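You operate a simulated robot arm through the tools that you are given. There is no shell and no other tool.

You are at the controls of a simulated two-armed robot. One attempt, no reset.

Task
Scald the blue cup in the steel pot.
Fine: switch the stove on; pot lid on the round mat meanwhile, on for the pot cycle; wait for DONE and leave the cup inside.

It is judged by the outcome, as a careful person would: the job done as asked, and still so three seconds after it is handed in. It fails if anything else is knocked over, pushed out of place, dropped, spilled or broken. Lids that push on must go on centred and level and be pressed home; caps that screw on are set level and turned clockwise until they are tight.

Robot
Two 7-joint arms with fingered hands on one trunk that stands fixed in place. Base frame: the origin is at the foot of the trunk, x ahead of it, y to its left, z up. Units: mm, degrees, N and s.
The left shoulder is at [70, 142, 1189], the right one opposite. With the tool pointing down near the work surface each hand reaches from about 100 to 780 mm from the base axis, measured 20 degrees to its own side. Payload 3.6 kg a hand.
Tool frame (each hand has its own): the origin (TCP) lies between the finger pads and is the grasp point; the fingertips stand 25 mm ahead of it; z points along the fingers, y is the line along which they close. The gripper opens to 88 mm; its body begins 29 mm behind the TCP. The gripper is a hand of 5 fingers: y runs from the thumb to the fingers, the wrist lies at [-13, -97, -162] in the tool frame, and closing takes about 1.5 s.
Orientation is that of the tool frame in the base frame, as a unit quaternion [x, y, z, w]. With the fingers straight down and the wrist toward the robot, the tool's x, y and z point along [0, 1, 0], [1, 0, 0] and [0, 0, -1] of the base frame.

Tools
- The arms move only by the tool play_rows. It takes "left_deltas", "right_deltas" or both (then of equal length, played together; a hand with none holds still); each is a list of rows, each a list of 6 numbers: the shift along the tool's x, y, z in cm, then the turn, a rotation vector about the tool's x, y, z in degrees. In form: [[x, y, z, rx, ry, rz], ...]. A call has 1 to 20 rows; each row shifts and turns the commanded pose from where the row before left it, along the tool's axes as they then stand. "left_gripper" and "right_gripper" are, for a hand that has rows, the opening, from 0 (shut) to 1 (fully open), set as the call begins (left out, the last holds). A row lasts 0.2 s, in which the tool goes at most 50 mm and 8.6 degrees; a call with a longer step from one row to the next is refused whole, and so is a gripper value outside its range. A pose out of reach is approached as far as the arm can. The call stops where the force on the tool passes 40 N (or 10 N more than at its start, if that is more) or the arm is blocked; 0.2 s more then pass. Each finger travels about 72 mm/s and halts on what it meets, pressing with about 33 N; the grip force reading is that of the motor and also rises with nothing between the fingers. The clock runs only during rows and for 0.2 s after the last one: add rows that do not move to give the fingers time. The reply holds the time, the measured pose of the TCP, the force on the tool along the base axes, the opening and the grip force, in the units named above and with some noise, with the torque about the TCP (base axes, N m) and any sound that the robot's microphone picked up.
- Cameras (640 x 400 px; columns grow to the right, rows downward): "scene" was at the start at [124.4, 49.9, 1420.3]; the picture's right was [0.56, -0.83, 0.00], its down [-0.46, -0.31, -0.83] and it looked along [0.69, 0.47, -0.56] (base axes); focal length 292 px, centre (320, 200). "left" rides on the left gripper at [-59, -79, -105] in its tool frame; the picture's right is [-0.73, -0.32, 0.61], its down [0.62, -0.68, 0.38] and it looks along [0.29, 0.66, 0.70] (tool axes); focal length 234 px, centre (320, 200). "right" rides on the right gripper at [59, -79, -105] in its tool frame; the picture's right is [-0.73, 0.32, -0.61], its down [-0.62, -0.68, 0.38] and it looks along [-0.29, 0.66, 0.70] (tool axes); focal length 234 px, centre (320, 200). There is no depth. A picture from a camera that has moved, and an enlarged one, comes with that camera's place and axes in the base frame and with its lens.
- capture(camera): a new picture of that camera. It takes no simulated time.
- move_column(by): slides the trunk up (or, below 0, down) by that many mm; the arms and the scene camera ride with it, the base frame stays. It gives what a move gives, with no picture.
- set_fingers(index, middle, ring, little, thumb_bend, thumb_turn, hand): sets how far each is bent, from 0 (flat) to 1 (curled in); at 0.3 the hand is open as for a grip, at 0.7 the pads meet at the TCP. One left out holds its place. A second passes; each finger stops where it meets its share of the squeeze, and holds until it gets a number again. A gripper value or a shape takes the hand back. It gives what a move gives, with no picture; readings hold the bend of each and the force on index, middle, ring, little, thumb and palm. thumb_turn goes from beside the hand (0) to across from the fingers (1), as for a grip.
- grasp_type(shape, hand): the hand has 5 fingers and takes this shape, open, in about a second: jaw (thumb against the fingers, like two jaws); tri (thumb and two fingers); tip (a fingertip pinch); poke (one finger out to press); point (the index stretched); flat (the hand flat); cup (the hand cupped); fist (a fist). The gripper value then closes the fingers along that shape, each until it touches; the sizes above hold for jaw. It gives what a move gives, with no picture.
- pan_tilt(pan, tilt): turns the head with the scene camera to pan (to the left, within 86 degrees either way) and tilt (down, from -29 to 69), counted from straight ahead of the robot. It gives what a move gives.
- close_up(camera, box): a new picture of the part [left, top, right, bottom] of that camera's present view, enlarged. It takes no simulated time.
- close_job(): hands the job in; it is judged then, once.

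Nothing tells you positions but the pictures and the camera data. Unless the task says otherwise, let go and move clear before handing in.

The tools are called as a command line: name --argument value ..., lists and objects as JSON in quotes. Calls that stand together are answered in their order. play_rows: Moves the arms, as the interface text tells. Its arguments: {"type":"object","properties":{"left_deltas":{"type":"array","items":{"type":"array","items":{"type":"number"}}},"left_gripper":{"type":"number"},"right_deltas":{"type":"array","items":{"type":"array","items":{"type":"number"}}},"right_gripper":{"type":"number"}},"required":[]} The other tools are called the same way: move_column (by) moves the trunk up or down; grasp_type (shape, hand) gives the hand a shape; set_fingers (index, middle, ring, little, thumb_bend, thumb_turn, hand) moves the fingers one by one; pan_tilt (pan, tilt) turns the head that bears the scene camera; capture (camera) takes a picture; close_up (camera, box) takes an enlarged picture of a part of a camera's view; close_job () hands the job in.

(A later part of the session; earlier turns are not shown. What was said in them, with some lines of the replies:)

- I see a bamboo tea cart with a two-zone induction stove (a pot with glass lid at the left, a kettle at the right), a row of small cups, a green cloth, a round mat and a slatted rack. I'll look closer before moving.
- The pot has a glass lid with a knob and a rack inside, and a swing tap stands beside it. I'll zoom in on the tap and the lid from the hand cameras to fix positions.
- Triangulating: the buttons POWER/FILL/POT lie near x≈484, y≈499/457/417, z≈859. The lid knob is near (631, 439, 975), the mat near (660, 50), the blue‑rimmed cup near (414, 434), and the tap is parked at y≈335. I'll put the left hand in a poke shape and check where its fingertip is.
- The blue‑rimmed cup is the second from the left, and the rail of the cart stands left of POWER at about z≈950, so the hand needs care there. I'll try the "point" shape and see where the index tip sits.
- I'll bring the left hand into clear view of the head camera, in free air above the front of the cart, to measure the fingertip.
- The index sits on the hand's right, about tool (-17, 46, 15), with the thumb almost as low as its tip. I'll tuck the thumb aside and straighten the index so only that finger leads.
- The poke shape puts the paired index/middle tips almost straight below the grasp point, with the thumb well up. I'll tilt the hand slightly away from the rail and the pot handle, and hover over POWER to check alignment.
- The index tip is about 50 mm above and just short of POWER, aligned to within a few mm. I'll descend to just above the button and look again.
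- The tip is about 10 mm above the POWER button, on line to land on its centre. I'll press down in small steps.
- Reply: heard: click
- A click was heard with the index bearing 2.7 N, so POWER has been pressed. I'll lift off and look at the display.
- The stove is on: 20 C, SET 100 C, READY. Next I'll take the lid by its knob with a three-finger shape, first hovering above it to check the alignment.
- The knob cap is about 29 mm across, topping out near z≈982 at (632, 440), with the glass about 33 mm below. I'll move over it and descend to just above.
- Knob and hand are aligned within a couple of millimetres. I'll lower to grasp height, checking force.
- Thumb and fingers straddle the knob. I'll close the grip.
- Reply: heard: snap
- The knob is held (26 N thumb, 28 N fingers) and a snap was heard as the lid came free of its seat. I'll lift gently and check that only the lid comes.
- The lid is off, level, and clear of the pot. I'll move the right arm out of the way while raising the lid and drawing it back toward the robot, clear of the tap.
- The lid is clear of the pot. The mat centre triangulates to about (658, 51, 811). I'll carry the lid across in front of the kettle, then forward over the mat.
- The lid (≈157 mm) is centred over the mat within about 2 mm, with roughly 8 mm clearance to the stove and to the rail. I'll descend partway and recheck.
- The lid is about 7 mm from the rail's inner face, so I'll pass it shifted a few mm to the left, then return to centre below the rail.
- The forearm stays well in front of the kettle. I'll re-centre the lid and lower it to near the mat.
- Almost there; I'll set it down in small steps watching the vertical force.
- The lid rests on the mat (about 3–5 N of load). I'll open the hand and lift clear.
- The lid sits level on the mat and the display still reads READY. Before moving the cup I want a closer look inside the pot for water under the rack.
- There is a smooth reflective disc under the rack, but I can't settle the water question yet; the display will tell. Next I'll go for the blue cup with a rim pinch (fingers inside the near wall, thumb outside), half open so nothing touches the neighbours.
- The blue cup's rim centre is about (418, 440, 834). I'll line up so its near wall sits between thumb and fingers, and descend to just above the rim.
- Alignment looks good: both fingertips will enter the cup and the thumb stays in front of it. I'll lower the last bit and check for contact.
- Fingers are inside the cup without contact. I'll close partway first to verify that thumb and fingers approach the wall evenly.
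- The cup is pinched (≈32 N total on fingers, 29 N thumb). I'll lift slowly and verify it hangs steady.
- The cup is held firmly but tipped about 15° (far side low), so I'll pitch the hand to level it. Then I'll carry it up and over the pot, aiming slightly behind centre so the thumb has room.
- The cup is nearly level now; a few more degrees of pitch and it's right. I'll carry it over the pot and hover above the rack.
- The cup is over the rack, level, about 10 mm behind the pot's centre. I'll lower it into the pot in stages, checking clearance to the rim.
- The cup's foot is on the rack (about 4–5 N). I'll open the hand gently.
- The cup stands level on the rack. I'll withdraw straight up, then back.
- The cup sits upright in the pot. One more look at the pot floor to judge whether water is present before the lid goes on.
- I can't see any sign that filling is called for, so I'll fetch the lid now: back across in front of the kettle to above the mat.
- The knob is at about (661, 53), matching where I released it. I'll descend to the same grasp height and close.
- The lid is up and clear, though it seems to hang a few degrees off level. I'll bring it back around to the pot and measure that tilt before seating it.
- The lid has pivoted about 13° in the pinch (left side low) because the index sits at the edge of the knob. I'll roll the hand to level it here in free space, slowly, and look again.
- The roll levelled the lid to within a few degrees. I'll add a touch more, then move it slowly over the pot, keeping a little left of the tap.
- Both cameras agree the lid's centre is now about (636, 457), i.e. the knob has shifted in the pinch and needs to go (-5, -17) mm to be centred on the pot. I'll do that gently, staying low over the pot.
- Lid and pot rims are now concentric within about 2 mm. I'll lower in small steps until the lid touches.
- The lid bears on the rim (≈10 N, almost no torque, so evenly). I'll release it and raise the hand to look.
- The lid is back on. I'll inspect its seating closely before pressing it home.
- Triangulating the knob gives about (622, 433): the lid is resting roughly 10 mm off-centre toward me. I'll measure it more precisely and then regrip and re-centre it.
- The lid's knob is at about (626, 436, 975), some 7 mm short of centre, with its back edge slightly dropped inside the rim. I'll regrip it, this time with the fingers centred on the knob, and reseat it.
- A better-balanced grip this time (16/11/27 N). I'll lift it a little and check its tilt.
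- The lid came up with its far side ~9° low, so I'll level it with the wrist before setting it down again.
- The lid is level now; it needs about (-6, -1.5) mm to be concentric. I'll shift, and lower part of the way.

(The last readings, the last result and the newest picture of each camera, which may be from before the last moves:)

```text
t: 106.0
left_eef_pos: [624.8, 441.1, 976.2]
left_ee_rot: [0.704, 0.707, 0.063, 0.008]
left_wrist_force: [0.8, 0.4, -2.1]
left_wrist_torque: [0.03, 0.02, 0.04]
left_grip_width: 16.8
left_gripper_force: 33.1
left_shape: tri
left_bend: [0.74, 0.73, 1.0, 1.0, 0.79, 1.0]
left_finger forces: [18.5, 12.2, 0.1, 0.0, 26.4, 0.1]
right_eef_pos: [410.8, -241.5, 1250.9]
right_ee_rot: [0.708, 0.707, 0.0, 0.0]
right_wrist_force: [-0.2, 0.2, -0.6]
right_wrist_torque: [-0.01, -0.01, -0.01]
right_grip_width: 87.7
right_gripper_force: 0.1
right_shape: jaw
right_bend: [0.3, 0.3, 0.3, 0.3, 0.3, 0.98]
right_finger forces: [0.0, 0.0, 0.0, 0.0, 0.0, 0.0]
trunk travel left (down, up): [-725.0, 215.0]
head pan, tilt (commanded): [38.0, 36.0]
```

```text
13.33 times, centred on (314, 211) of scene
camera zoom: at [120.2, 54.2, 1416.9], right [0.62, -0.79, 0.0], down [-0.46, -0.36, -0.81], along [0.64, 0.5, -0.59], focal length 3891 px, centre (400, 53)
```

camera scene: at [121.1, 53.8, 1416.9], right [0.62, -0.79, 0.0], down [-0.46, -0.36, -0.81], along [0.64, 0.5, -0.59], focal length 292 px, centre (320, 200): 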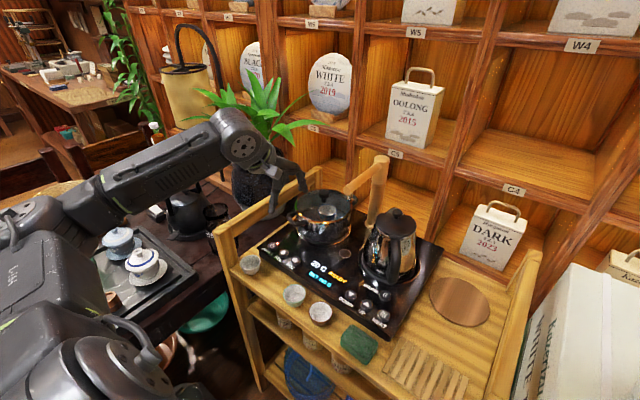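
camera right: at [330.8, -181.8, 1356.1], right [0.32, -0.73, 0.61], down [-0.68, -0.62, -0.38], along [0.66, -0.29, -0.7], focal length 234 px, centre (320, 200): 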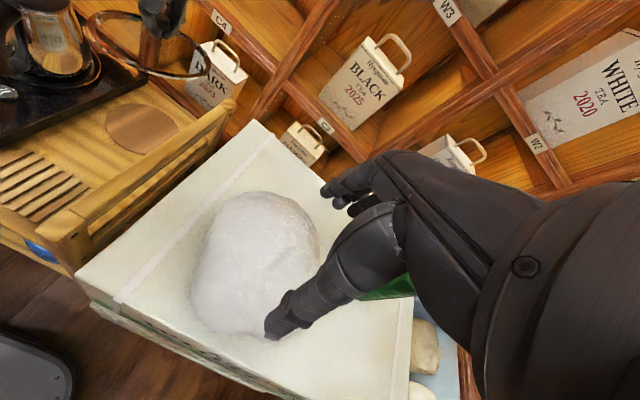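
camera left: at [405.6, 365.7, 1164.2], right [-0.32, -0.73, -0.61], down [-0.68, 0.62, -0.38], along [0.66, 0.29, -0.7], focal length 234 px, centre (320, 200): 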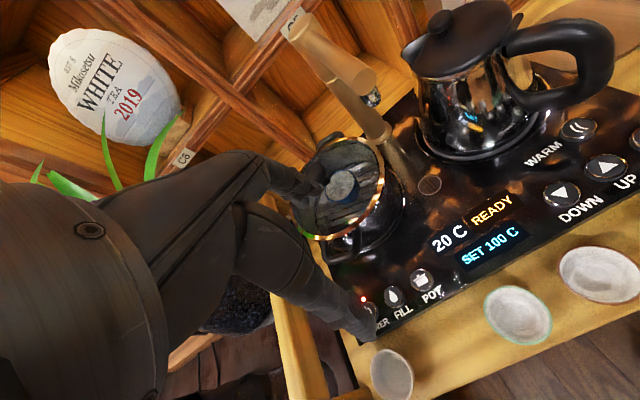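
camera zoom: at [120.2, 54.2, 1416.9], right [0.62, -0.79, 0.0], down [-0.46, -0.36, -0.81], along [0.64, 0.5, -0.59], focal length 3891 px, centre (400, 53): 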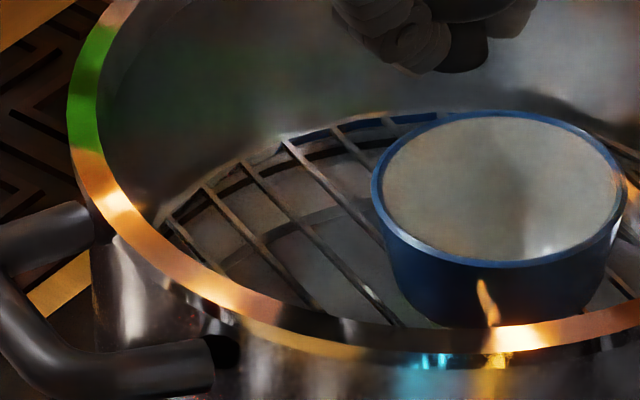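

play_rows --left_deltas '[[0.15, 0.2, 0.035, 0, 0, 0], [0.15, 0.2, 0.035, 0, 0, 0], [0, 0, 0, 0, 0, 0]]'

close_up --camera "scene" --box '[280, 176, 376, 236]'

close_up --camera "left" --box '[260, 120, 516, 280]'

close_up --camera "left" --box '[260, 240, 516, 400]'

```text
t: 106.8
left_eef_pos: [629.1, 443.5, 975.6]
left_ee_rot: [0.704, 0.708, 0.062, 0.007]
left_wrist_force: [0.2, 1.1, -0.7]
left_wrist_torque: [-0.01, -0.03, 0.0]
left_grip_width: 17.1
left_gripper_force: 32.9
left_shape: tri
left_bend: [0.74, 0.73, 1.0, 1.0, 0.79, 1.0]
left_finger forces: [18.4, 12.1, 0.0, 0.1, 26.4, 0.0]
right_eef_pos: [409.1, -241.8, 1251.4]
right_ee_rot: [0.709, 0.706, 0.0, 0.0]
right_wrist_force: [-1.0, 0.2, 0.4]
right_wrist_torque: [-0.01, 0.02, -0.02]
right_grip_width: 87.9
right_gripper_force: 0.1
right_shape: jaw
right_bend: [0.3, 0.3, 0.3, 0.3, 0.3, 0.98]
right_finger forces: [0.0, 0.1, 0.0, 0.0, 0.0, 0.0]
trunk travel left (down, up): [-725.0, 215.0]
head pan, tilt (commanded): [38.0, 36.0]
```

```text
6.67 times, centred on (328, 206) of scene
camera zoom: at [120.2, 54.2, 1416.9], right [0.62, -0.79, 0.0], down [-0.46, -0.36, -0.81], along [0.64, 0.5, -0.59], focal length 1946 px, centre (267, 160)
```

zoom: 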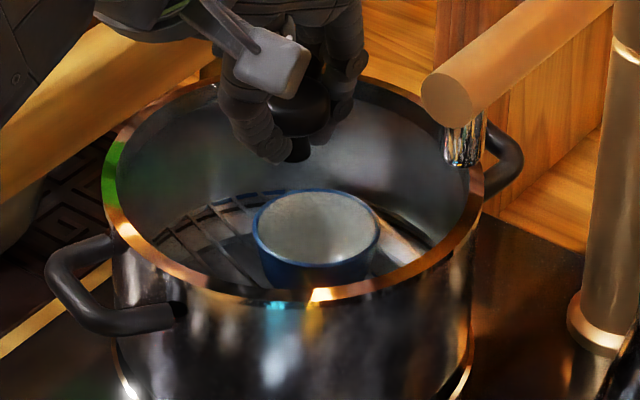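

```text
2.50 times, centred on (388, 200) of left
camera zoom: at [540.8, 376.2, 1066.7], right [-0.25, -0.68, -0.69], down [-0.65, 0.65, -0.4], along [0.72, 0.34, -0.6], focal length 585 px, centre (150, 200)
```

zoom: 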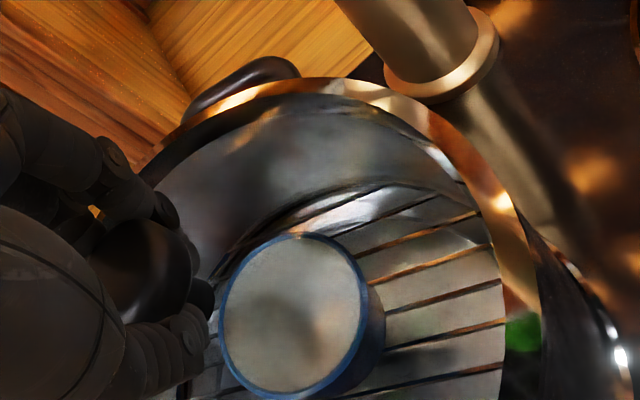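

```text
2.50 times, centred on (388, 320) of left
camera zoom: at [540.8, 376.2, 1066.7], right [-0.25, -0.68, -0.69], down [-0.65, 0.65, -0.4], along [0.72, 0.34, -0.6], focal length 585 px, centre (150, -100)
```

zoom: 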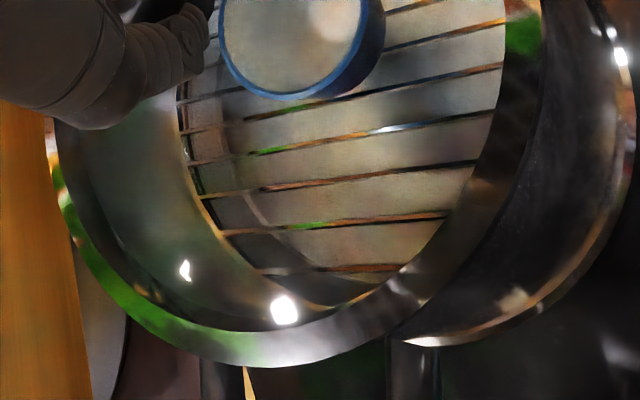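

The lid's outline now matches its original seated position almost exactly. I'll lower it the last millimetres.

play_rows --left_deltas '[[-0.011, -0.015, 0.149, 0, 0, 0], [0, 0, 0, 0, 0, 0]]'

close_up --camera "scene" --box '[280, 176, 376, 236]'

```text
t: 107.4
left_eef_pos: [629.2, 442.5, 974.5]
left_ee_rot: [0.704, 0.707, 0.062, 0.008]
left_wrist_force: [0.8, 0.1, -1.4]
left_wrist_torque: [-0.01, 0.03, -0.01]
left_grip_width: 17.2
left_gripper_force: 33.3
left_shape: tri
left_bend: [0.74, 0.73, 1.0, 1.0, 0.79, 1.0]
left_finger forces: [18.3, 12.2, 0.0, 0.0, 26.2, 0.0]
right_eef_pos: [410.9, -241.6, 1250.3]
right_ee_rot: [0.708, 0.706, 0.0, 0.0]
right_wrist_force: [1.6, -0.1, 0.2]
right_wrist_torque: [-0.05, 0.02, 0.02]
right_grip_width: 87.6
right_gripper_force: 0.1
right_shape: jaw
right_bend: [0.3, 0.3, 0.3, 0.3, 0.3, 0.98]
right_finger forces: [0.0, 0.0, 0.0, 0.0, 0.0, 0.0]
trunk travel left (down, up): [-725.0, 215.0]
head pan, tilt (commanded): [38.0, 36.0]
```

```text
6.67 times, centred on (328, 206) of scene
camera zoom: at [120.2, 54.1, 1416.9], right [0.62, -0.79, 0.0], down [-0.46, -0.36, -0.81], along [0.64, 0.5, -0.59], focal length 1946 px, centre (267, 160)
```

zoom: 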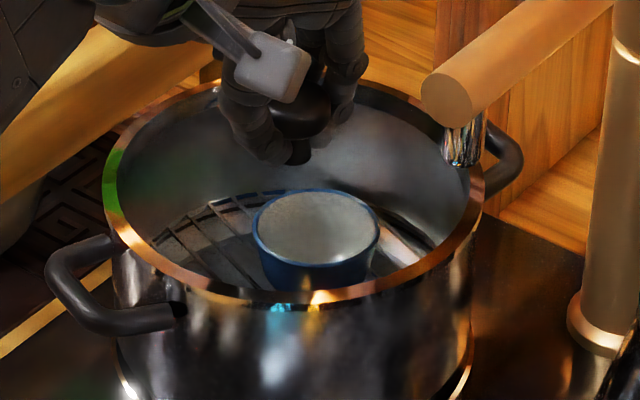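

play_rows --left_deltas '[[0.047, 0.065, 0.161, 0, 0, 0], [0, 0, 0, 0, 0, 0]]'

```text
t: 108.0
left_eef_pos: [629.9, 444.4, 973.8]
left_ee_rot: [0.704, 0.707, 0.063, 0.009]
left_wrist_force: [-0.2, -0.1, 0.8]
left_wrist_torque: [-0.06, 0.14, 0.02]
left_grip_width: 17.1
left_gripper_force: 32.9
left_shape: tri
left_bend: [0.74, 0.73, 1.0, 1.0, 0.8, 1.0]
left_finger forces: [18.7, 12.3, 0.0, 0.0, 26.7, 0.0]
right_eef_pos: [409.5, -240.7, 1251.9]
right_ee_rot: [0.707, 0.707, 0.0, 0.001]
right_wrist_force: [0.1, -0.8, -0.5]
right_wrist_torque: [0.02, 0.0, -0.01]
right_grip_width: 87.8
right_gripper_force: 0.1
right_shape: jaw
right_bend: [0.3, 0.3, 0.3, 0.3, 0.3, 0.98]
right_finger forces: [0.1, 0.0, 0.0, 0.1, 0.1, 0.0]
trunk travel left (down, up): [-725.0, 215.0]
head pan, tilt (commanded): [38.0, 36.0]
```

play_rows --left_deltas '[[-0.008, -0.01, 0.1, 0, 0, 0], [0, 0, 0, 0, 0, 0]]'

close_up --camera "scene" --box '[280, 176, 376, 236]'

close_up --camera "scene" --box '[290, 196, 338, 226]'

```text
t: 108.6
left_eef_pos: [629.0, 444.1, 973.0]
left_ee_rot: [0.705, 0.707, 0.062, 0.008]
left_wrist_force: [1.0, -0.2, 4.2]
left_wrist_torque: [-0.06, 0.14, 0.01]
left_grip_width: 17.1
left_gripper_force: 33.6
left_shape: tri
left_bend: [0.75, 0.73, 1.0, 1.0, 0.8, 1.0]
left_finger forces: [18.8, 13.7, 0.0, 0.1, 27.2, 0.1]
right_eef_pos: [409.1, -240.8, 1250.9]
right_ee_rot: [0.708, 0.706, 0.001, 0.0]
right_wrist_force: [-1.4, 0.1, -0.7]
right_wrist_torque: [-0.01, -0.03, 0.03]
right_grip_width: 87.7
right_gripper_force: 0.1
right_shape: jaw
right_bend: [0.3, 0.3, 0.3, 0.3, 0.3, 0.98]
right_finger forces: [0.0, 0.1, 0.1, 0.0, 0.0, 0.1]
trunk travel left (down, up): [-725.0, 215.0]
head pan, tilt (commanded): [38.0, 36.0]
heard: snap
```

```text
6.67 times, centred on (328, 206) of scene
camera zoom: at [119.4, 53.3, 1417.1], right [0.62, -0.79, 0.0], down [-0.46, -0.36, -0.81], along [0.64, 0.5, -0.59], focal length 1946 px, centre (267, 160)
```

zoom: 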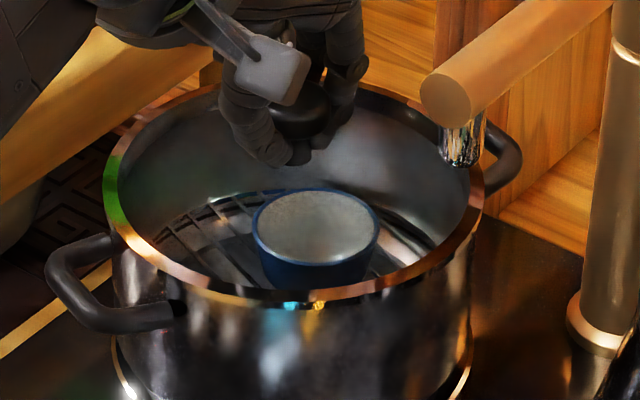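

```text
13.33 times, centred on (314, 211) of scene
camera zoom: at [119.4, 53.3, 1417.1], right [0.62, -0.79, 0.0], down [-0.46, -0.36, -0.81], along [0.64, 0.5, -0.59], focal length 3891 px, centre (400, 53)
```

zoom: 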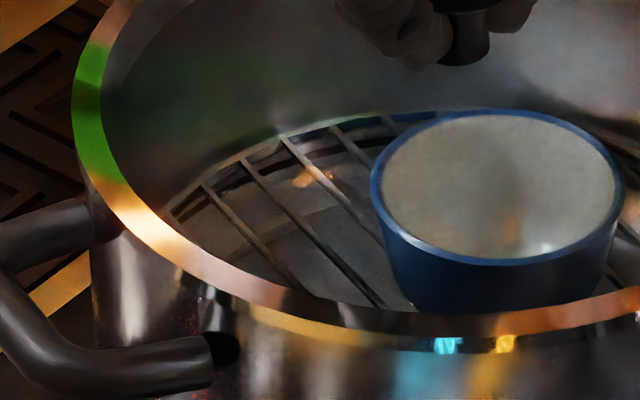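

A snap was heard and the rim outline coincides with its original seated position — the lid has gone home. I'll release the knob and check.

play_rows --left_deltas '[[0, 0, 0, 0, 0, 0], [0, 0, 0, 0, 0, 0], [0, 0, 0, 0, 0, 0], [0, 0, 0, 0, 0, 0], [0, 0, 0, 0, 0, 0], [0, 0, 0, 0, 0, 0], [0, 0, 0, 0, 0, 0]]' --left_gripper 1

close_up --camera "scene" --box '[280, 176, 376, 236]'

```text
t: 110.2
left_eef_pos: [628.3, 441.2, 977.2]
left_ee_rot: [0.704, 0.707, 0.067, 0.009]
left_wrist_force: [12.2, -2.1, 38.5]
left_wrist_torque: [-0.03, 0.19, 0.06]
left_grip_width: 48.5
left_gripper_force: 0.2
left_shape: tri
left_bend: [0.3, 0.3, 0.99, 0.99, 0.58, 1.0]
left_finger forces: [0.0, 0.0, 0.1, 0.1, 37.6, 0.0]
right_eef_pos: [405.9, -246.0, 1251.1]
right_ee_rot: [0.708, 0.707, 0.004, 0.0]
right_wrist_force: [-0.4, 0.3, -0.2]
right_wrist_torque: [0.01, -0.04, -0.03]
right_grip_width: 87.8
right_gripper_force: 0.0
right_shape: jaw
right_bend: [0.3, 0.3, 0.3, 0.3, 0.3, 0.98]
right_finger forces: [0.0, 0.1, 0.0, 0.0, 0.1, 0.0]
trunk travel left (down, up): [-725.0, 215.0]
head pan, tilt (commanded): [38.0, 36.0]
```

```text
6.67 times, centred on (328, 206) of scene
camera zoom: at [116.1, 48.3, 1417.7], right [0.62, -0.79, 0.0], down [-0.46, -0.36, -0.81], along [0.64, 0.5, -0.58], focal length 1946 px, centre (267, 160)
```

zoom: 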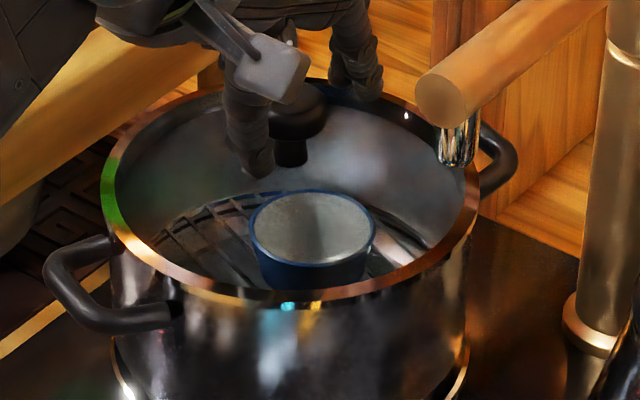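

The thumb is pushing on the glass as it opens, so I'll raise the hand right away.

play_rows --left_deltas '[[0.04, 0.05, -0.5, 0, 0, 0], [0.04, 0.05, -0.5, 0, 0, 0], [0.08, 0.1, -1.0, 0, 0, 0], [0, 0, 0, 0, 0, 0], [0, 0, 0, 0, 0, 0]]'

close_up --camera "scene" --box '[280, 176, 376, 236]'

```text
t: 111.4
left_eef_pos: [630.3, 444.1, 991.7]
left_ee_rot: [0.704, 0.708, 0.062, 0.008]
left_wrist_force: [0.0, 0.3, -0.2]
left_wrist_torque: [0.03, 0.01, 0.02]
left_grip_width: 87.8
left_gripper_force: 0.1
left_shape: tri
left_bend: [0.3, 0.3, 0.99, 0.99, 0.3, 0.98]
left_finger forces: [0.0, 0.1, 0.1, 0.0, 0.1, 0.0]
right_eef_pos: [409.8, -240.1, 1251.9]
right_ee_rot: [0.708, 0.707, 0.0, -0.001]
right_wrist_force: [0.0, 0.0, -0.8]
right_wrist_torque: [0.02, -0.03, 0.04]
right_grip_width: 87.6
right_gripper_force: 0.1
right_shape: jaw
right_bend: [0.3, 0.3, 0.3, 0.3, 0.3, 0.98]
right_finger forces: [0.0, 0.1, 0.0, 0.1, 0.0, 0.0]
trunk travel left (down, up): [-725.0, 215.0]
head pan, tilt (commanded): [38.0, 36.0]
```

```text
6.67 times, centred on (328, 206) of scene
camera zoom: at [120.0, 54.6, 1416.9], right [0.62, -0.79, 0.0], down [-0.46, -0.36, -0.81], along [0.64, 0.5, -0.59], focal length 1946 px, centre (267, 160)
```

zoom: 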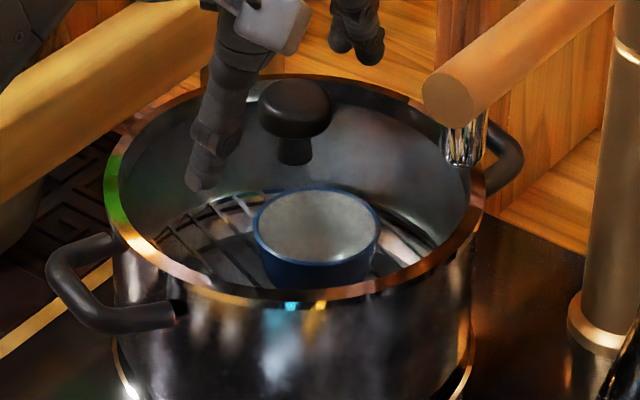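

The knob and rim now coincide exactly with the original seated picture, so the lid is home, centred and level. I'll withdraw, take the poke shape and go over the POT button.

play_rows --left_deltas '[[0.265, 0.346, -3.47, 0, 0, 0], [0.265, 0.346, -3.47, 0, 0, 0], [0, 0, 0, -2.15, 3.75, 0], [0, 0, 0, -2.15, 3.75, 0], [-0.59, -3.78, -0.8, 0, 0, 0], [-0.59, -3.78, -0.8, 0, 0, 0], [-0.59, -3.78, -0.8, 0, 0, 0], [-0.59, -3.78, -0.8, 0, 0, 0], [0, 0, 0, 0, 0, 0]]'

grasp_type --hand "left" --shape "poke"

close_up --camera "scene" --box '[250, 170, 410, 270]'

capture --camera "left"

```text
t: 113.4
left_eef_pos: [476.0, 415.3, 1061.6]
left_ee_rot: [0.699, 0.703, 0.134, -0.012]
left_wrist_force: [0.5, 0.6, -0.1]
left_wrist_torque: [-0.01, 0.02, 0.0]
left_grip_width: 87.7
left_gripper_force: 0.1
left_shape: tri
left_bend: [0.3, 0.3, 0.99, 0.99, 0.3, 0.98]
left_finger forces: [0.0, 0.0, 0.0, 0.0, 0.1, 0.1]
right_eef_pos: [412.2, -241.7, 1250.9]
right_ee_rot: [0.708, 0.707, 0.001, 0.0]
right_wrist_force: [0.3, 0.1, 0.2]
right_wrist_torque: [0.02, -0.01, -0.03]
right_grip_width: 87.7
right_gripper_force: 0.0
right_shape: jaw
right_bend: [0.3, 0.3, 0.3, 0.3, 0.3, 0.98]
right_finger forces: [0.0, 0.0, 0.0, 0.1, 0.0, 0.0]
trunk travel left (down, up): [-725.0, 215.0]
head pan, tilt (commanded): [38.0, 36.0]
```

```text
t: 114.3
left_eef_pos: [477.0, 416.1, 1061.7]
left_ee_rot: [0.697, 0.704, 0.135, -0.012]
left_wrist_force: [0.4, -0.6, 0.1]
left_wrist_torque: [-0.03, 0.0, -0.04]
left_grip_width: 0.0
left_gripper_force: 0.2
left_shape: poke
left_bend: [0.7, 0.7, 0.99, 0.99, 1.0, 1.0]
left_finger forces: [0.1, 0.0, 0.0, 0.0, 0.0, 0.1]
right_eef_pos: [410.2, -241.6, 1250.8]
right_ee_rot: [0.708, 0.707, 0.001, 0.001]
right_wrist_force: [-0.3, -0.3, 0.1]
right_wrist_torque: [0.01, -0.03, -0.01]
right_grip_width: 87.8
right_gripper_force: 0.0
right_shape: jaw
right_bend: [0.3, 0.3, 0.3, 0.3, 0.3, 0.98]
right_finger forces: [0.0, 0.0, 0.0, 0.0, 0.0, 0.0]
trunk travel left (down, up): [-725.0, 215.0]
head pan, tilt (commanded): [38.0, 36.0]
```

```text
4.00 times, centred on (330, 220) of scene
camera zoom: at [119.7, 54.0, 1417.0], right [0.62, -0.79, 0.0], down [-0.46, -0.36, -0.81], along [0.64, 0.5, -0.59], focal length 1167 px, centre (280, 120)
```

zoom: 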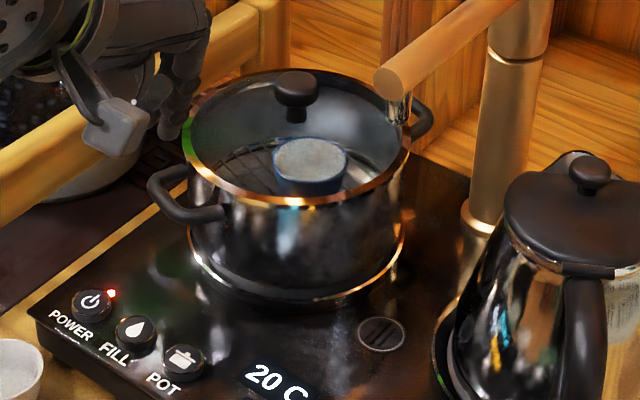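

```text
taken
camera left: at [382.0, 336.9, 1136.2], right [-0.19, -0.58, -0.79], down [-0.62, 0.7, -0.36], along [0.76, 0.42, -0.5], focal length 234 px, centre (320, 200)
```

left: 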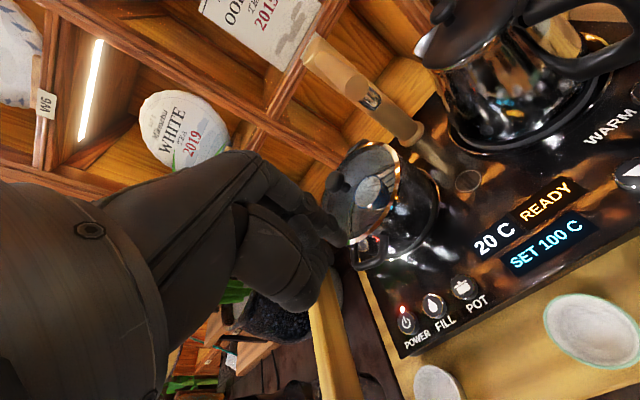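

The lid looks right and the display says READY. I'll descend over POT and verify before pressing.

play_rows --left_deltas '[[-0.777, -0.63, 4.08, 0, 0, 0], [-0.877, -0.73, 4.08, 0, 0, 0], [-0.877, -0.73, 4.08, 0, 0, 0], [-0.64, -0.53, 2.98, 0, 0, 0], [0, 0, 0, 0, 0, 0]]'

close_up --camera "scene" --box '[250, 210, 346, 270]'

close_up --camera "left" --box '[280, 180, 440, 280]'

```text
t: 115.5
left_eef_pos: [476.5, 417.0, 904.4]
left_ee_rot: [0.698, 0.703, 0.135, -0.012]
left_wrist_force: [-0.1, -0.2, -0.2]
left_wrist_torque: [0.0, 0.01, 0.01]
left_grip_width: 0.0
left_gripper_force: 0.1
left_shape: poke
left_bend: [0.7, 0.7, 0.99, 0.99, 1.0, 1.0]
left_finger forces: [0.0, 0.0, 0.1, 0.1, 0.0, 0.0]
right_eef_pos: [409.2, -241.1, 1250.8]
right_ee_rot: [0.708, 0.707, 0.0, 0.001]
right_wrist_force: [-1.0, 0.5, 0.3]
right_wrist_torque: [0.01, 0.0, 0.01]
right_grip_width: 87.7
right_gripper_force: 0.0
right_shape: jaw
right_bend: [0.3, 0.3, 0.3, 0.3, 0.3, 0.98]
right_finger forces: [0.0, 0.0, 0.0, 0.0, 0.0, 0.0]
trunk travel left (down, up): [-725.0, 215.0]
head pan, tilt (commanded): [38.0, 36.0]
```

```text
6.67 times, centred on (298, 240) of scene
camera zoom: at [119.8, 53.9, 1417.0], right [0.62, -0.79, 0.0], down [-0.46, -0.36, -0.81], along [0.64, 0.5, -0.59], focal length 1946 px, centre (467, -67)
```

zoom: 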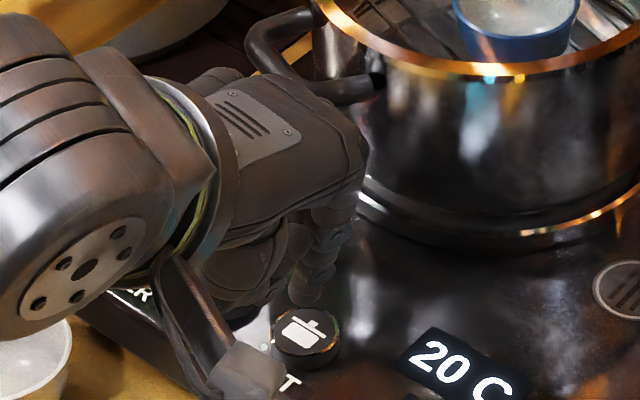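

```text
4.00 times, centred on (360, 230) of left
camera zoom: at [382.9, 337.4, 978.6], right [-0.19, -0.58, -0.79], down [-0.62, 0.7, -0.36], along [0.76, 0.42, -0.5], focal length 937 px, centre (160, 80)
```

zoom: 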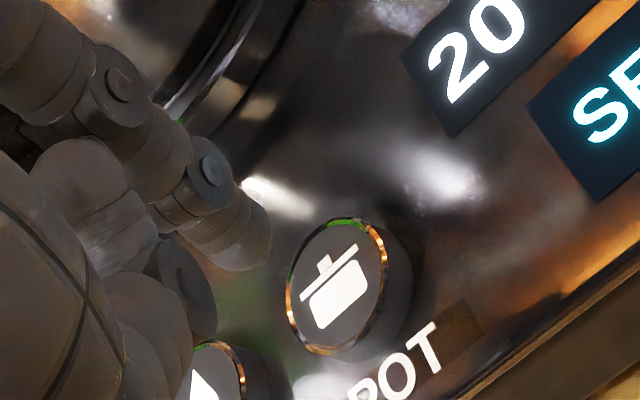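

play_rows --left_deltas '[[-0.354, -0.17, 0.93, 0, 0, 0], [-0.207, -0.172, 0.963, 0, 0, 0], [-0.103, -0.086, 0.48, 0, 0, 0], [0, 0, 0, 0, 0, 0]]'

close_up --camera "left" --box '[280, 180, 440, 280]'

close_up --camera "scene" --box '[250, 210, 346, 270]'

```text
t: 116.5
left_eef_pos: [477.6, 416.0, 877.7]
left_ee_rot: [0.698, 0.704, 0.135, -0.012]
left_wrist_force: [0.2, 0.2, 0.5]
left_wrist_torque: [-0.02, 0.02, 0.03]
left_grip_width: 0.3
left_gripper_force: 0.1
left_shape: poke
left_bend: [0.7, 0.7, 0.99, 0.99, 1.0, 1.0]
left_finger forces: [0.1, 0.0, 0.1, 0.0, 0.0, 0.0]
right_eef_pos: [410.5, -241.1, 1251.0]
right_ee_rot: [0.707, 0.707, 0.001, 0.001]
right_wrist_force: [0.1, -0.6, 0.2]
right_wrist_torque: [0.01, -0.03, -0.03]
right_grip_width: 87.8
right_gripper_force: 0.0
right_shape: jaw
right_bend: [0.3, 0.3, 0.3, 0.3, 0.3, 0.98]
right_finger forces: [0.0, 0.0, 0.1, 0.1, 0.0, 0.1]
trunk travel left (down, up): [-725.0, 215.0]
head pan, tilt (commanded): [38.0, 36.0]
```

```text
4.00 times, centred on (360, 230) of left
camera zoom: at [383.2, 336.1, 953.8], right [-0.19, -0.58, -0.79], down [-0.62, 0.7, -0.36], along [0.76, 0.42, -0.5], focal length 937 px, centre (160, 80)
```

zoom: 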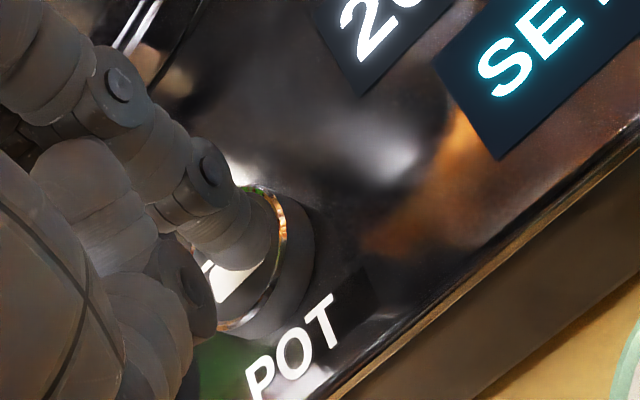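

```text
6.67 times, centred on (298, 240) of scene
camera zoom: at [119.9, 54.0, 1417.0], right [0.62, -0.79, 0.0], down [-0.46, -0.36, -0.81], along [0.64, 0.5, -0.59], focal length 1946 px, centre (467, -67)
```

zoom: 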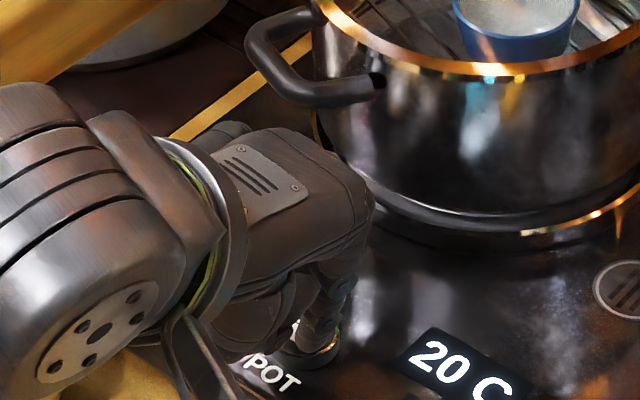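

play_rows --left_deltas '[[-0.041, -0.034, 0.193, 0, 0, 0], [0, 0, 0, 0, 0, 0]]'

```text
t: 117.1
left_eef_pos: [477.6, 415.1, 877.6]
left_ee_rot: [0.698, 0.703, 0.135, -0.011]
left_wrist_force: [0.2, 0.1, 0.1]
left_wrist_torque: [0.02, -0.02, 0.0]
left_grip_width: 0.0
left_gripper_force: 0.0
left_shape: poke
left_bend: [0.7, 0.7, 0.99, 0.99, 1.0, 1.0]
left_finger forces: [0.0, 0.0, 0.0, 0.0, 0.1, 0.0]
right_eef_pos: [410.1, -241.7, 1250.8]
right_ee_rot: [0.708, 0.706, 0.001, 0.001]
right_wrist_force: [-0.5, -0.5, -0.2]
right_wrist_torque: [-0.05, 0.03, -0.01]
right_grip_width: 87.6
right_gripper_force: 0.1
right_shape: jaw
right_bend: [0.3, 0.3, 0.3, 0.3, 0.3, 0.98]
right_finger forces: [0.1, 0.0, 0.0, 0.0, 0.0, 0.0]
trunk travel left (down, up): [-725.0, 215.0]
head pan, tilt (commanded): [38.0, 36.0]
```

play_rows --left_deltas '[[-0.041, -0.034, 0.193, 0, 0, 0], [0, 0, 0, 0, 0, 0]]'

```text
t: 117.7
left_eef_pos: [478.4, 415.5, 875.1]
left_ee_rot: [0.698, 0.703, 0.136, -0.012]
left_wrist_force: [-0.6, 0.8, 0.2]
left_wrist_torque: [0.0, -0.01, 0.01]
left_grip_width: 0.0
left_gripper_force: 0.1
left_shape: poke
left_bend: [0.7, 0.7, 0.99, 0.99, 1.0, 1.0]
left_finger forces: [0.0, 0.1, 0.0, 0.1, 0.0, 0.1]
right_eef_pos: [409.7, -241.4, 1251.1]
right_ee_rot: [0.708, 0.706, 0.0, 0.002]
right_wrist_force: [0.5, 0.0, 0.6]
right_wrist_torque: [0.0, 0.04, 0.01]
right_grip_width: 87.7
right_gripper_force: 0.0
right_shape: jaw
right_bend: [0.3, 0.3, 0.3, 0.3, 0.3, 0.98]
right_finger forces: [0.0, 0.0, 0.0, 0.0, 0.0, 0.0]
trunk travel left (down, up): [-725.0, 215.0]
head pan, tilt (commanded): [38.0, 36.0]
```

play_rows --left_deltas '[[-0.041, -0.034, 0.193, 0, 0, 0], [0, 0, 0, 0, 0, 0]]'

```text
t: 118.3
left_eef_pos: [477.7, 414.9, 872.7]
left_ee_rot: [0.698, 0.704, 0.135, -0.011]
left_wrist_force: [-0.4, 0.0, 1.2]
left_wrist_torque: [0.01, 0.03, 0.01]
left_grip_width: 0.1
left_gripper_force: 0.0
left_shape: poke
left_bend: [0.7, 0.7, 0.99, 0.99, 1.0, 1.0]
left_finger forces: [0.8, 0.0, 0.1, 0.0, 0.0, 0.0]
right_eef_pos: [408.6, -241.2, 1250.4]
right_ee_rot: [0.708, 0.707, 0.001, 0.0]
right_wrist_force: [-0.5, -1.3, -0.2]
right_wrist_torque: [0.01, 0.01, -0.01]
right_grip_width: 87.7
right_gripper_force: 0.1
right_shape: jaw
right_bend: [0.3, 0.3, 0.3, 0.3, 0.3, 0.98]
right_finger forces: [0.1, 0.0, 0.1, 0.0, 0.1, 0.0]
trunk travel left (down, up): [-725.0, 215.0]
head pan, tilt (commanded): [38.0, 36.0]
heard: click
```

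A click — POT pressed. I'll lift off and read the display.

play_rows --left_deltas '[[0.62, 0.52, -2.89, 0, 0, 0], [0.83, 0.69, -3.85, 0, 0, 0], [0.83, 0.69, -3.85, 0, 0, 0], [0, 0, 0, 0, 0, 0]]'

close_up --camera "scene" --box '[250, 190, 410, 290]'

```text
t: 119.3
left_eef_pos: [475.8, 415.7, 983.8]
left_ee_rot: [0.698, 0.703, 0.135, -0.013]
left_wrist_force: [-0.2, -0.1, 0.8]
left_wrist_torque: [0.02, -0.02, 0.0]
left_grip_width: 0.0
left_gripper_force: 0.0
left_shape: poke
left_bend: [0.7, 0.7, 0.99, 0.99, 1.0, 1.0]
left_finger forces: [0.0, 0.0, 0.0, 0.0, 0.0, 0.1]
right_eef_pos: [410.7, -241.2, 1251.5]
right_ee_rot: [0.707, 0.707, 0.001, 0.001]
right_wrist_force: [-0.2, 0.5, -0.2]
right_wrist_torque: [-0.01, 0.01, -0.01]
right_grip_width: 87.9
right_gripper_force: 0.0
right_shape: jaw
right_bend: [0.3, 0.3, 0.3, 0.3, 0.3, 0.98]
right_finger forces: [0.0, 0.0, 0.0, 0.0, 0.0, 0.0]
trunk travel left (down, up): [-725.0, 215.0]
head pan, tilt (commanded): [38.0, 36.0]
```

```text
4.00 times, centred on (330, 240) of scene
camera zoom: at [119.9, 54.1, 1417.0], right [0.62, -0.79, 0.0], down [-0.46, -0.36, -0.81], along [0.64, 0.5, -0.59], focal length 1167 px, centre (280, 40)
```

zoom: 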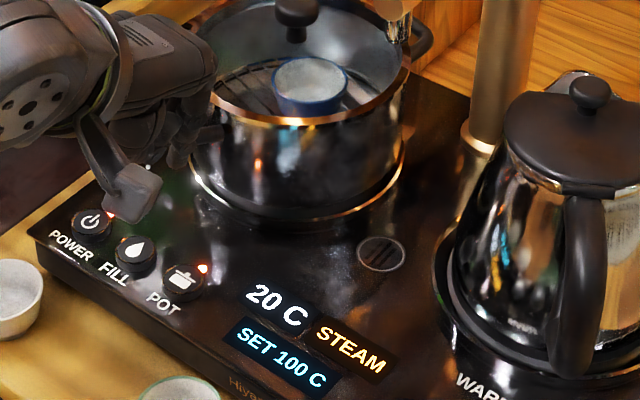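

The display now shows STEAM with the POT light on. I'll move the hand well clear and wait for DONE.

play_rows --left_deltas '[[0.83, 0.69, -3.85, 0, 0, 0], [0.83, 0.69, -3.85, 0, 0, 0], [0, 0, 0, 5, -6, 0], [0, 0, 0, 5, -6, 0], [0, -3.5, -3.0, 0, 0, 0], [0, -3.5, -3.0, 0, 0, 0], [0, -3.0, -3.0, 0, 0, 0], [0, 0, 0, 0, 0, 0], [0, 0, 0, 0, 0, 0], [0, 0, 0, 0, 0, 0], [0, 0, 0, 0, 0, 0], [0, 0, 0, 0, 0, 0], [0, 0, 0, 0, 0, 0], [0, 0, 0, 0, 0, 0], [0, 0, 0, 0, 0, 0], [0, 0, 0, 0, 0, 0], [0, 0, 0, 0, 0, 0], [0, 0, 0, 0, 0, 0], [0, 0, 0, 0, 0, 0], [0, 0, 0, 0, 0, 0]]'

close_up --camera "scene" --box '[250, 170, 410, 290]'

```text
t: 123.5
left_eef_pos: [385.9, 415.3, 1144.9]
left_ee_rot: [0.705, 0.709, 0.001, 0.003]
left_wrist_force: [0.1, 0.6, 0.1]
left_wrist_torque: [0.0, -0.01, 0.02]
left_grip_width: 0.2
left_gripper_force: 0.0
left_shape: poke
left_bend: [0.7, 0.7, 0.99, 0.99, 1.0, 1.0]
left_finger forces: [0.1, 0.0, 0.1, 0.0, 0.0, 0.0]
left hand out of reach, approached as far as the arm can: row 7
right_eef_pos: [409.5, -239.8, 1250.8]
right_ee_rot: [0.708, 0.707, 0.001, 0.001]
right_wrist_force: [0.3, 0.4, 0.0]
right_wrist_torque: [0.04, 0.02, -0.03]
right_grip_width: 88.0
right_gripper_force: 0.1
right_shape: jaw
right_bend: [0.3, 0.3, 0.3, 0.3, 0.3, 0.98]
right_finger forces: [0.0, 0.1, 0.2, 0.0, 0.0, 0.0]
trunk travel left (down, up): [-725.0, 215.0]
head pan, tilt (commanded): [38.0, 36.0]
```

```text
3.33 times, centred on (330, 230) of scene
camera zoom: at [119.9, 54.0, 1417.0], right [0.62, -0.79, 0.0], down [-0.46, -0.36, -0.81], along [0.64, 0.5, -0.59], focal length 973 px, centre (287, 100)
```

zoom: 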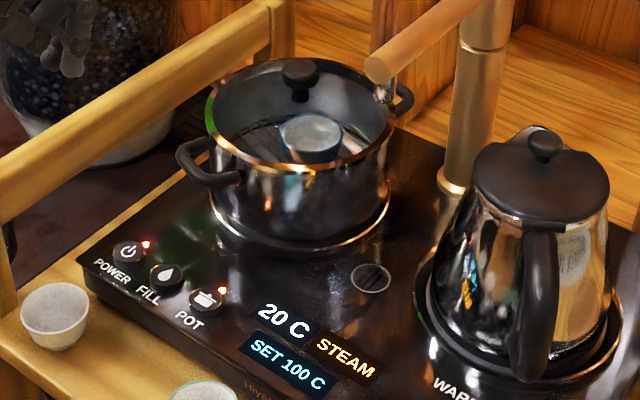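

Steaming continues; the lid and cup are in place. I'll keep waiting.

play_rows --left_deltas '[[0, 0, 0, 0, 0, 0], [0, 0, 0, 0, 0, 0], [0, 0, 0, 0, 0, 0], [0, 0, 0, 0, 0, 0], [0, 0, 0, 0, 0, 0], [0, 0, 0, 0, 0, 0], [0, 0, 0, 0, 0, 0], [0, 0, 0, 0, 0, 0], [0, 0, 0, 0, 0, 0], [0, 0, 0, 0, 0, 0], [0, 0, 0, 0, 0, 0], [0, 0, 0, 0, 0, 0], [0, 0, 0, 0, 0, 0], [0, 0, 0, 0, 0, 0], [0, 0, 0, 0, 0, 0], [0, 0, 0, 0, 0, 0], [0, 0, 0, 0, 0, 0], [0, 0, 0, 0, 0, 0], [0, 0, 0, 0, 0, 0], [0, 0, 0, 0, 0, 0]]'

close_up --camera "scene" --box '[250, 170, 410, 290]'

```text
t: 127.7
left_eef_pos: [386.9, 415.8, 1145.4]
left_ee_rot: [0.705, 0.709, 0.001, 0.003]
left_wrist_force: [-0.5, -1.9, -0.7]
left_wrist_torque: [0.01, 0.02, 0.0]
left_grip_width: 0.0
left_gripper_force: 0.0
left_shape: poke
left_bend: [0.7, 0.7, 0.99, 0.99, 1.0, 1.0]
left_finger forces: [0.0, 0.1, 0.0, 0.0, 0.0, 0.1]
right_eef_pos: [410.2, -240.7, 1250.7]
right_ee_rot: [0.708, 0.707, 0.0, 0.0]
right_wrist_force: [0.1, 0.3, 0.1]
right_wrist_torque: [0.01, 0.02, 0.01]
right_grip_width: 87.9
right_gripper_force: 0.1
right_shape: jaw
right_bend: [0.3, 0.3, 0.3, 0.3, 0.3, 0.98]
right_finger forces: [0.0, 0.1, 0.0, 0.0, 0.0, 0.0]
trunk travel left (down, up): [-725.0, 215.0]
head pan, tilt (commanded): [38.0, 36.0]
```

```text
3.33 times, centred on (330, 230) of scene
camera zoom: at [119.9, 54.0, 1417.0], right [0.62, -0.79, 0.0], down [-0.46, -0.36, -0.81], along [0.64, 0.5, -0.59], focal length 973 px, centre (287, 100)
```

zoom: 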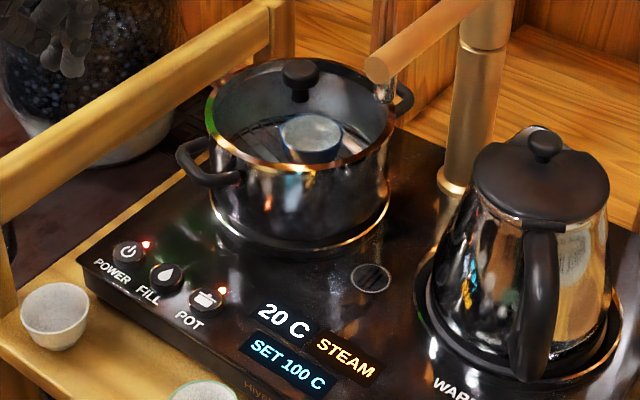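

play_rows --left_deltas '[[0, 0, 0, 0, 0, 0], [0, 0, 0, 0, 0, 0], [0, 0, 0, 0, 0, 0], [0, 0, 0, 0, 0, 0], [0, 0, 0, 0, 0, 0], [0, 0, 0, 0, 0, 0], [0, 0, 0, 0, 0, 0], [0, 0, 0, 0, 0, 0], [0, 0, 0, 0, 0, 0], [0, 0, 0, 0, 0, 0], [0, 0, 0, 0, 0, 0], [0, 0, 0, 0, 0, 0], [0, 0, 0, 0, 0, 0], [0, 0, 0, 0, 0, 0], [0, 0, 0, 0, 0, 0], [0, 0, 0, 0, 0, 0], [0, 0, 0, 0, 0, 0], [0, 0, 0, 0, 0, 0], [0, 0, 0, 0, 0, 0], [0, 0, 0, 0, 0, 0]]'

close_up --camera "scene" --box '[250, 170, 410, 290]'

```text
t: 131.9
left_eef_pos: [386.3, 416.6, 1145.6]
left_ee_rot: [0.704, 0.71, 0.001, 0.004]
left_wrist_force: [-0.2, 0.1, -0.4]
left_wrist_torque: [-0.04, 0.02, 0.02]
left_grip_width: 0.0
left_gripper_force: 0.2
left_shape: poke
left_bend: [0.7, 0.7, 0.99, 0.99, 1.0, 1.0]
left_finger forces: [0.0, 0.1, 0.0, 0.0, 0.0, 0.0]
right_eef_pos: [409.6, -241.1, 1252.2]
right_ee_rot: [0.708, 0.706, 0.001, 0.0]
right_wrist_force: [-0.1, 0.3, -0.2]
right_wrist_torque: [-0.02, 0.04, -0.03]
right_grip_width: 87.6
right_gripper_force: 0.1
right_shape: jaw
right_bend: [0.3, 0.3, 0.3, 0.3, 0.3, 0.98]
right_finger forces: [0.1, 0.0, 0.1, 0.0, 0.1, 0.1]
trunk travel left (down, up): [-725.0, 215.0]
head pan, tilt (commanded): [38.0, 36.0]
```

```text
3.33 times, centred on (330, 230) of scene
camera zoom: at [119.9, 54.0, 1417.0], right [0.62, -0.79, 0.0], down [-0.46, -0.36, -0.81], along [0.64, 0.5, -0.59], focal length 973 px, centre (287, 100)
```

zoom: 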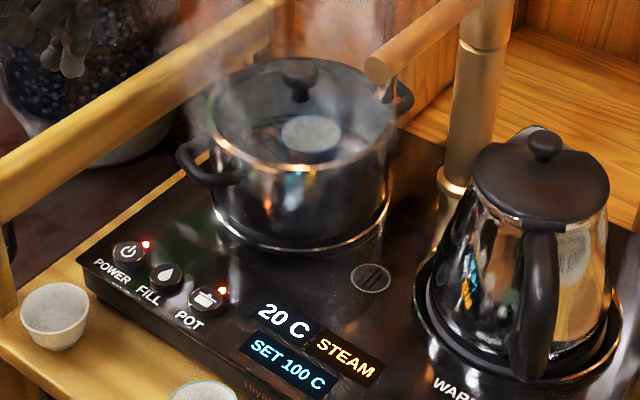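

Steam is now rising around the pot, so there was water inside; the display still reads STEAM. I'll continue waiting.

play_rows --left_deltas '[[0, 0, 0, 0, 0, 0], [0, 0, 0, 0, 0, 0], [0, 0, 0, 0, 0, 0], [0, 0, 0, 0, 0, 0], [0, 0, 0, 0, 0, 0], [0, 0, 0, 0, 0, 0], [0, 0, 0, 0, 0, 0], [0, 0, 0, 0, 0, 0], [0, 0, 0, 0, 0, 0], [0, 0, 0, 0, 0, 0], [0, 0, 0, 0, 0, 0], [0, 0, 0, 0, 0, 0], [0, 0, 0, 0, 0, 0], [0, 0, 0, 0, 0, 0], [0, 0, 0, 0, 0, 0], [0, 0, 0, 0, 0, 0], [0, 0, 0, 0, 0, 0], [0, 0, 0, 0, 0, 0], [0, 0, 0, 0, 0, 0], [0, 0, 0, 0, 0, 0]]'

close_up --camera "scene" --box '[250, 170, 410, 290]'

```text
t: 136.1
left_eef_pos: [386.8, 416.1, 1144.7]
left_ee_rot: [0.705, 0.709, 0.0, 0.003]
left_wrist_force: [0.0, 0.3, -0.2]
left_wrist_torque: [-0.01, -0.02, -0.02]
left_grip_width: 0.0
left_gripper_force: 0.0
left_shape: poke
left_bend: [0.7, 0.7, 0.99, 0.99, 1.0, 1.0]
left_finger forces: [0.1, 0.0, 0.0, 0.0, 0.0, 0.1]
right_eef_pos: [409.5, -241.0, 1251.0]
right_ee_rot: [0.708, 0.706, 0.0, 0.001]
right_wrist_force: [-0.4, -0.1, 0.3]
right_wrist_torque: [-0.03, 0.01, 0.0]
right_grip_width: 87.8
right_gripper_force: 0.0
right_shape: jaw
right_bend: [0.3, 0.3, 0.3, 0.3, 0.3, 0.98]
right_finger forces: [0.0, 0.1, 0.0, 0.0, 0.0, 0.1]
trunk travel left (down, up): [-725.0, 215.0]
head pan, tilt (commanded): [38.0, 36.0]
```

```text
3.33 times, centred on (330, 230) of scene
camera zoom: at [119.9, 54.0, 1417.0], right [0.62, -0.79, 0.0], down [-0.46, -0.36, -0.81], along [0.64, 0.5, -0.59], focal length 973 px, centre (287, 100)
```

zoom: 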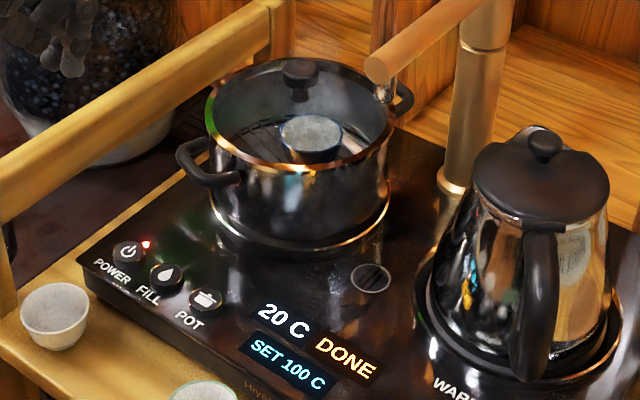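

The display reads DONE. Before handing in I'll check that everything else (other cups, mat, kettle, table) is undisturbed.

capture --camera "scene"

close_up --camera "scene" --box '[220, 240, 380, 340]'

close_up --camera "scene" --box '[280, 176, 376, 236]'

close_up --camera "scene" --box '[380, 250, 540, 350]'

```text
taken
camera scene: at [119.9, 54.0, 1417.0], right [0.62, -0.79, 0.0], down [-0.46, -0.36, -0.81], along [0.64, 0.5, -0.59], focal length 292 px, centre (320, 200)
```

scene: 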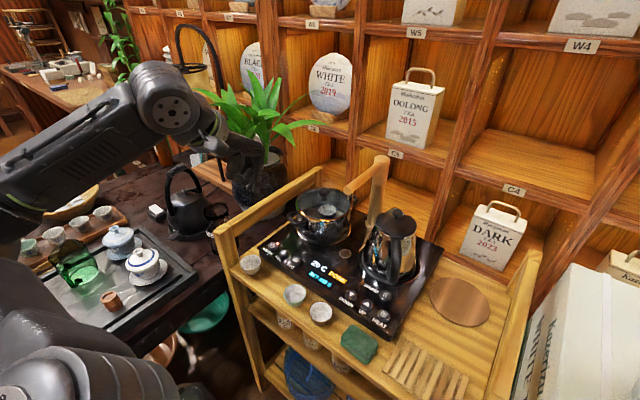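

```text
4.00 times, centred on (300, 290) of scene
camera zoom: at [119.9, 54.0, 1417.0], right [0.62, -0.79, 0.0], down [-0.46, -0.36, -0.81], along [0.64, 0.5, -0.59], focal length 1167 px, centre (400, -160)
```

zoom: 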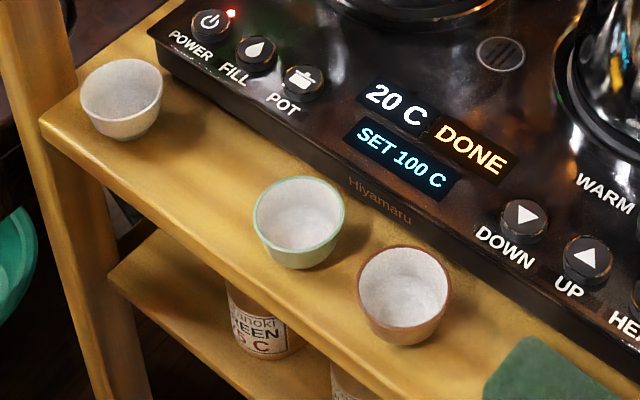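

```text
6.67 times, centred on (328, 206) of scene
camera zoom: at [119.9, 54.0, 1417.0], right [0.62, -0.79, 0.0], down [-0.46, -0.36, -0.81], along [0.64, 0.5, -0.59], focal length 1946 px, centre (267, 160)
```

zoom: 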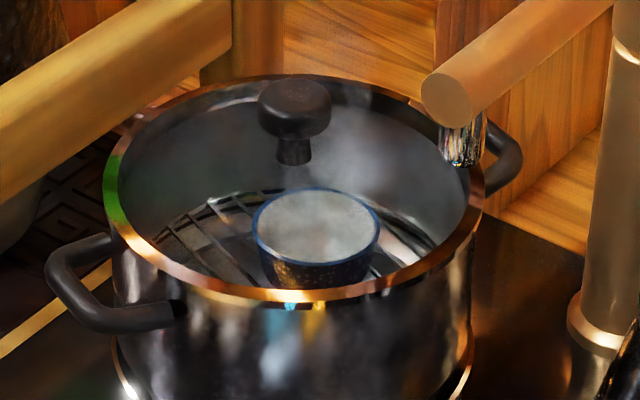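

```text
4.00 times, centred on (460, 300) of scene
camera zoom: at [119.9, 54.0, 1417.0], right [0.62, -0.79, 0.0], down [-0.46, -0.36, -0.81], along [0.64, 0.5, -0.59], focal length 1167 px, centre (-240, -200)
```

zoom: 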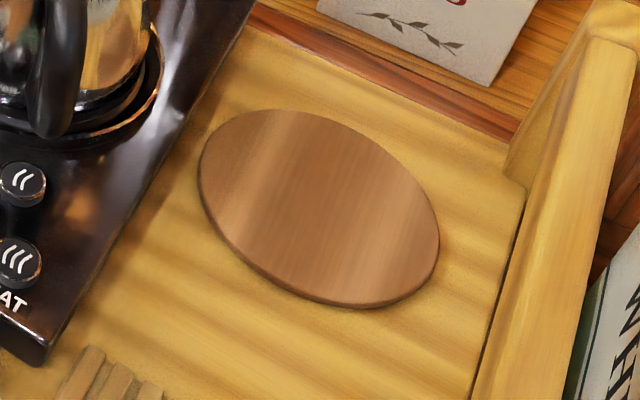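

DONE is showing and the blue cup stands in the pot under its seated lid. The mat, other cups, kettle and tap are where they were, and both hands are clear, so I'm handing the job in.

close_job

```text
The job is handed in.
```

The blue cup is scalded. It is standing on the rack in the steel pot with the lid on, and the stove's display reads DONE.

- **Stove:** I switched it on with POWER and ran the pot cycle with POT. I did not press FILL, and steam came up during the cycle. The stove is still on.
- **Lid:** It sat on the round mat while I loaded the cup. My first try at putting it back landed several millimetres off centre, so I regripped it. It then went on with a snap and matches its original seated position in the pictures.
- **Thumb on the lid:** When I let go of the knob, the thumb pressed on the glass with about 38 N before I lifted away. I saw no damage to the lid.
- **Everything else:** The other cups, the mat, the kettle and the tap look undisturbed, and both hands are clear.
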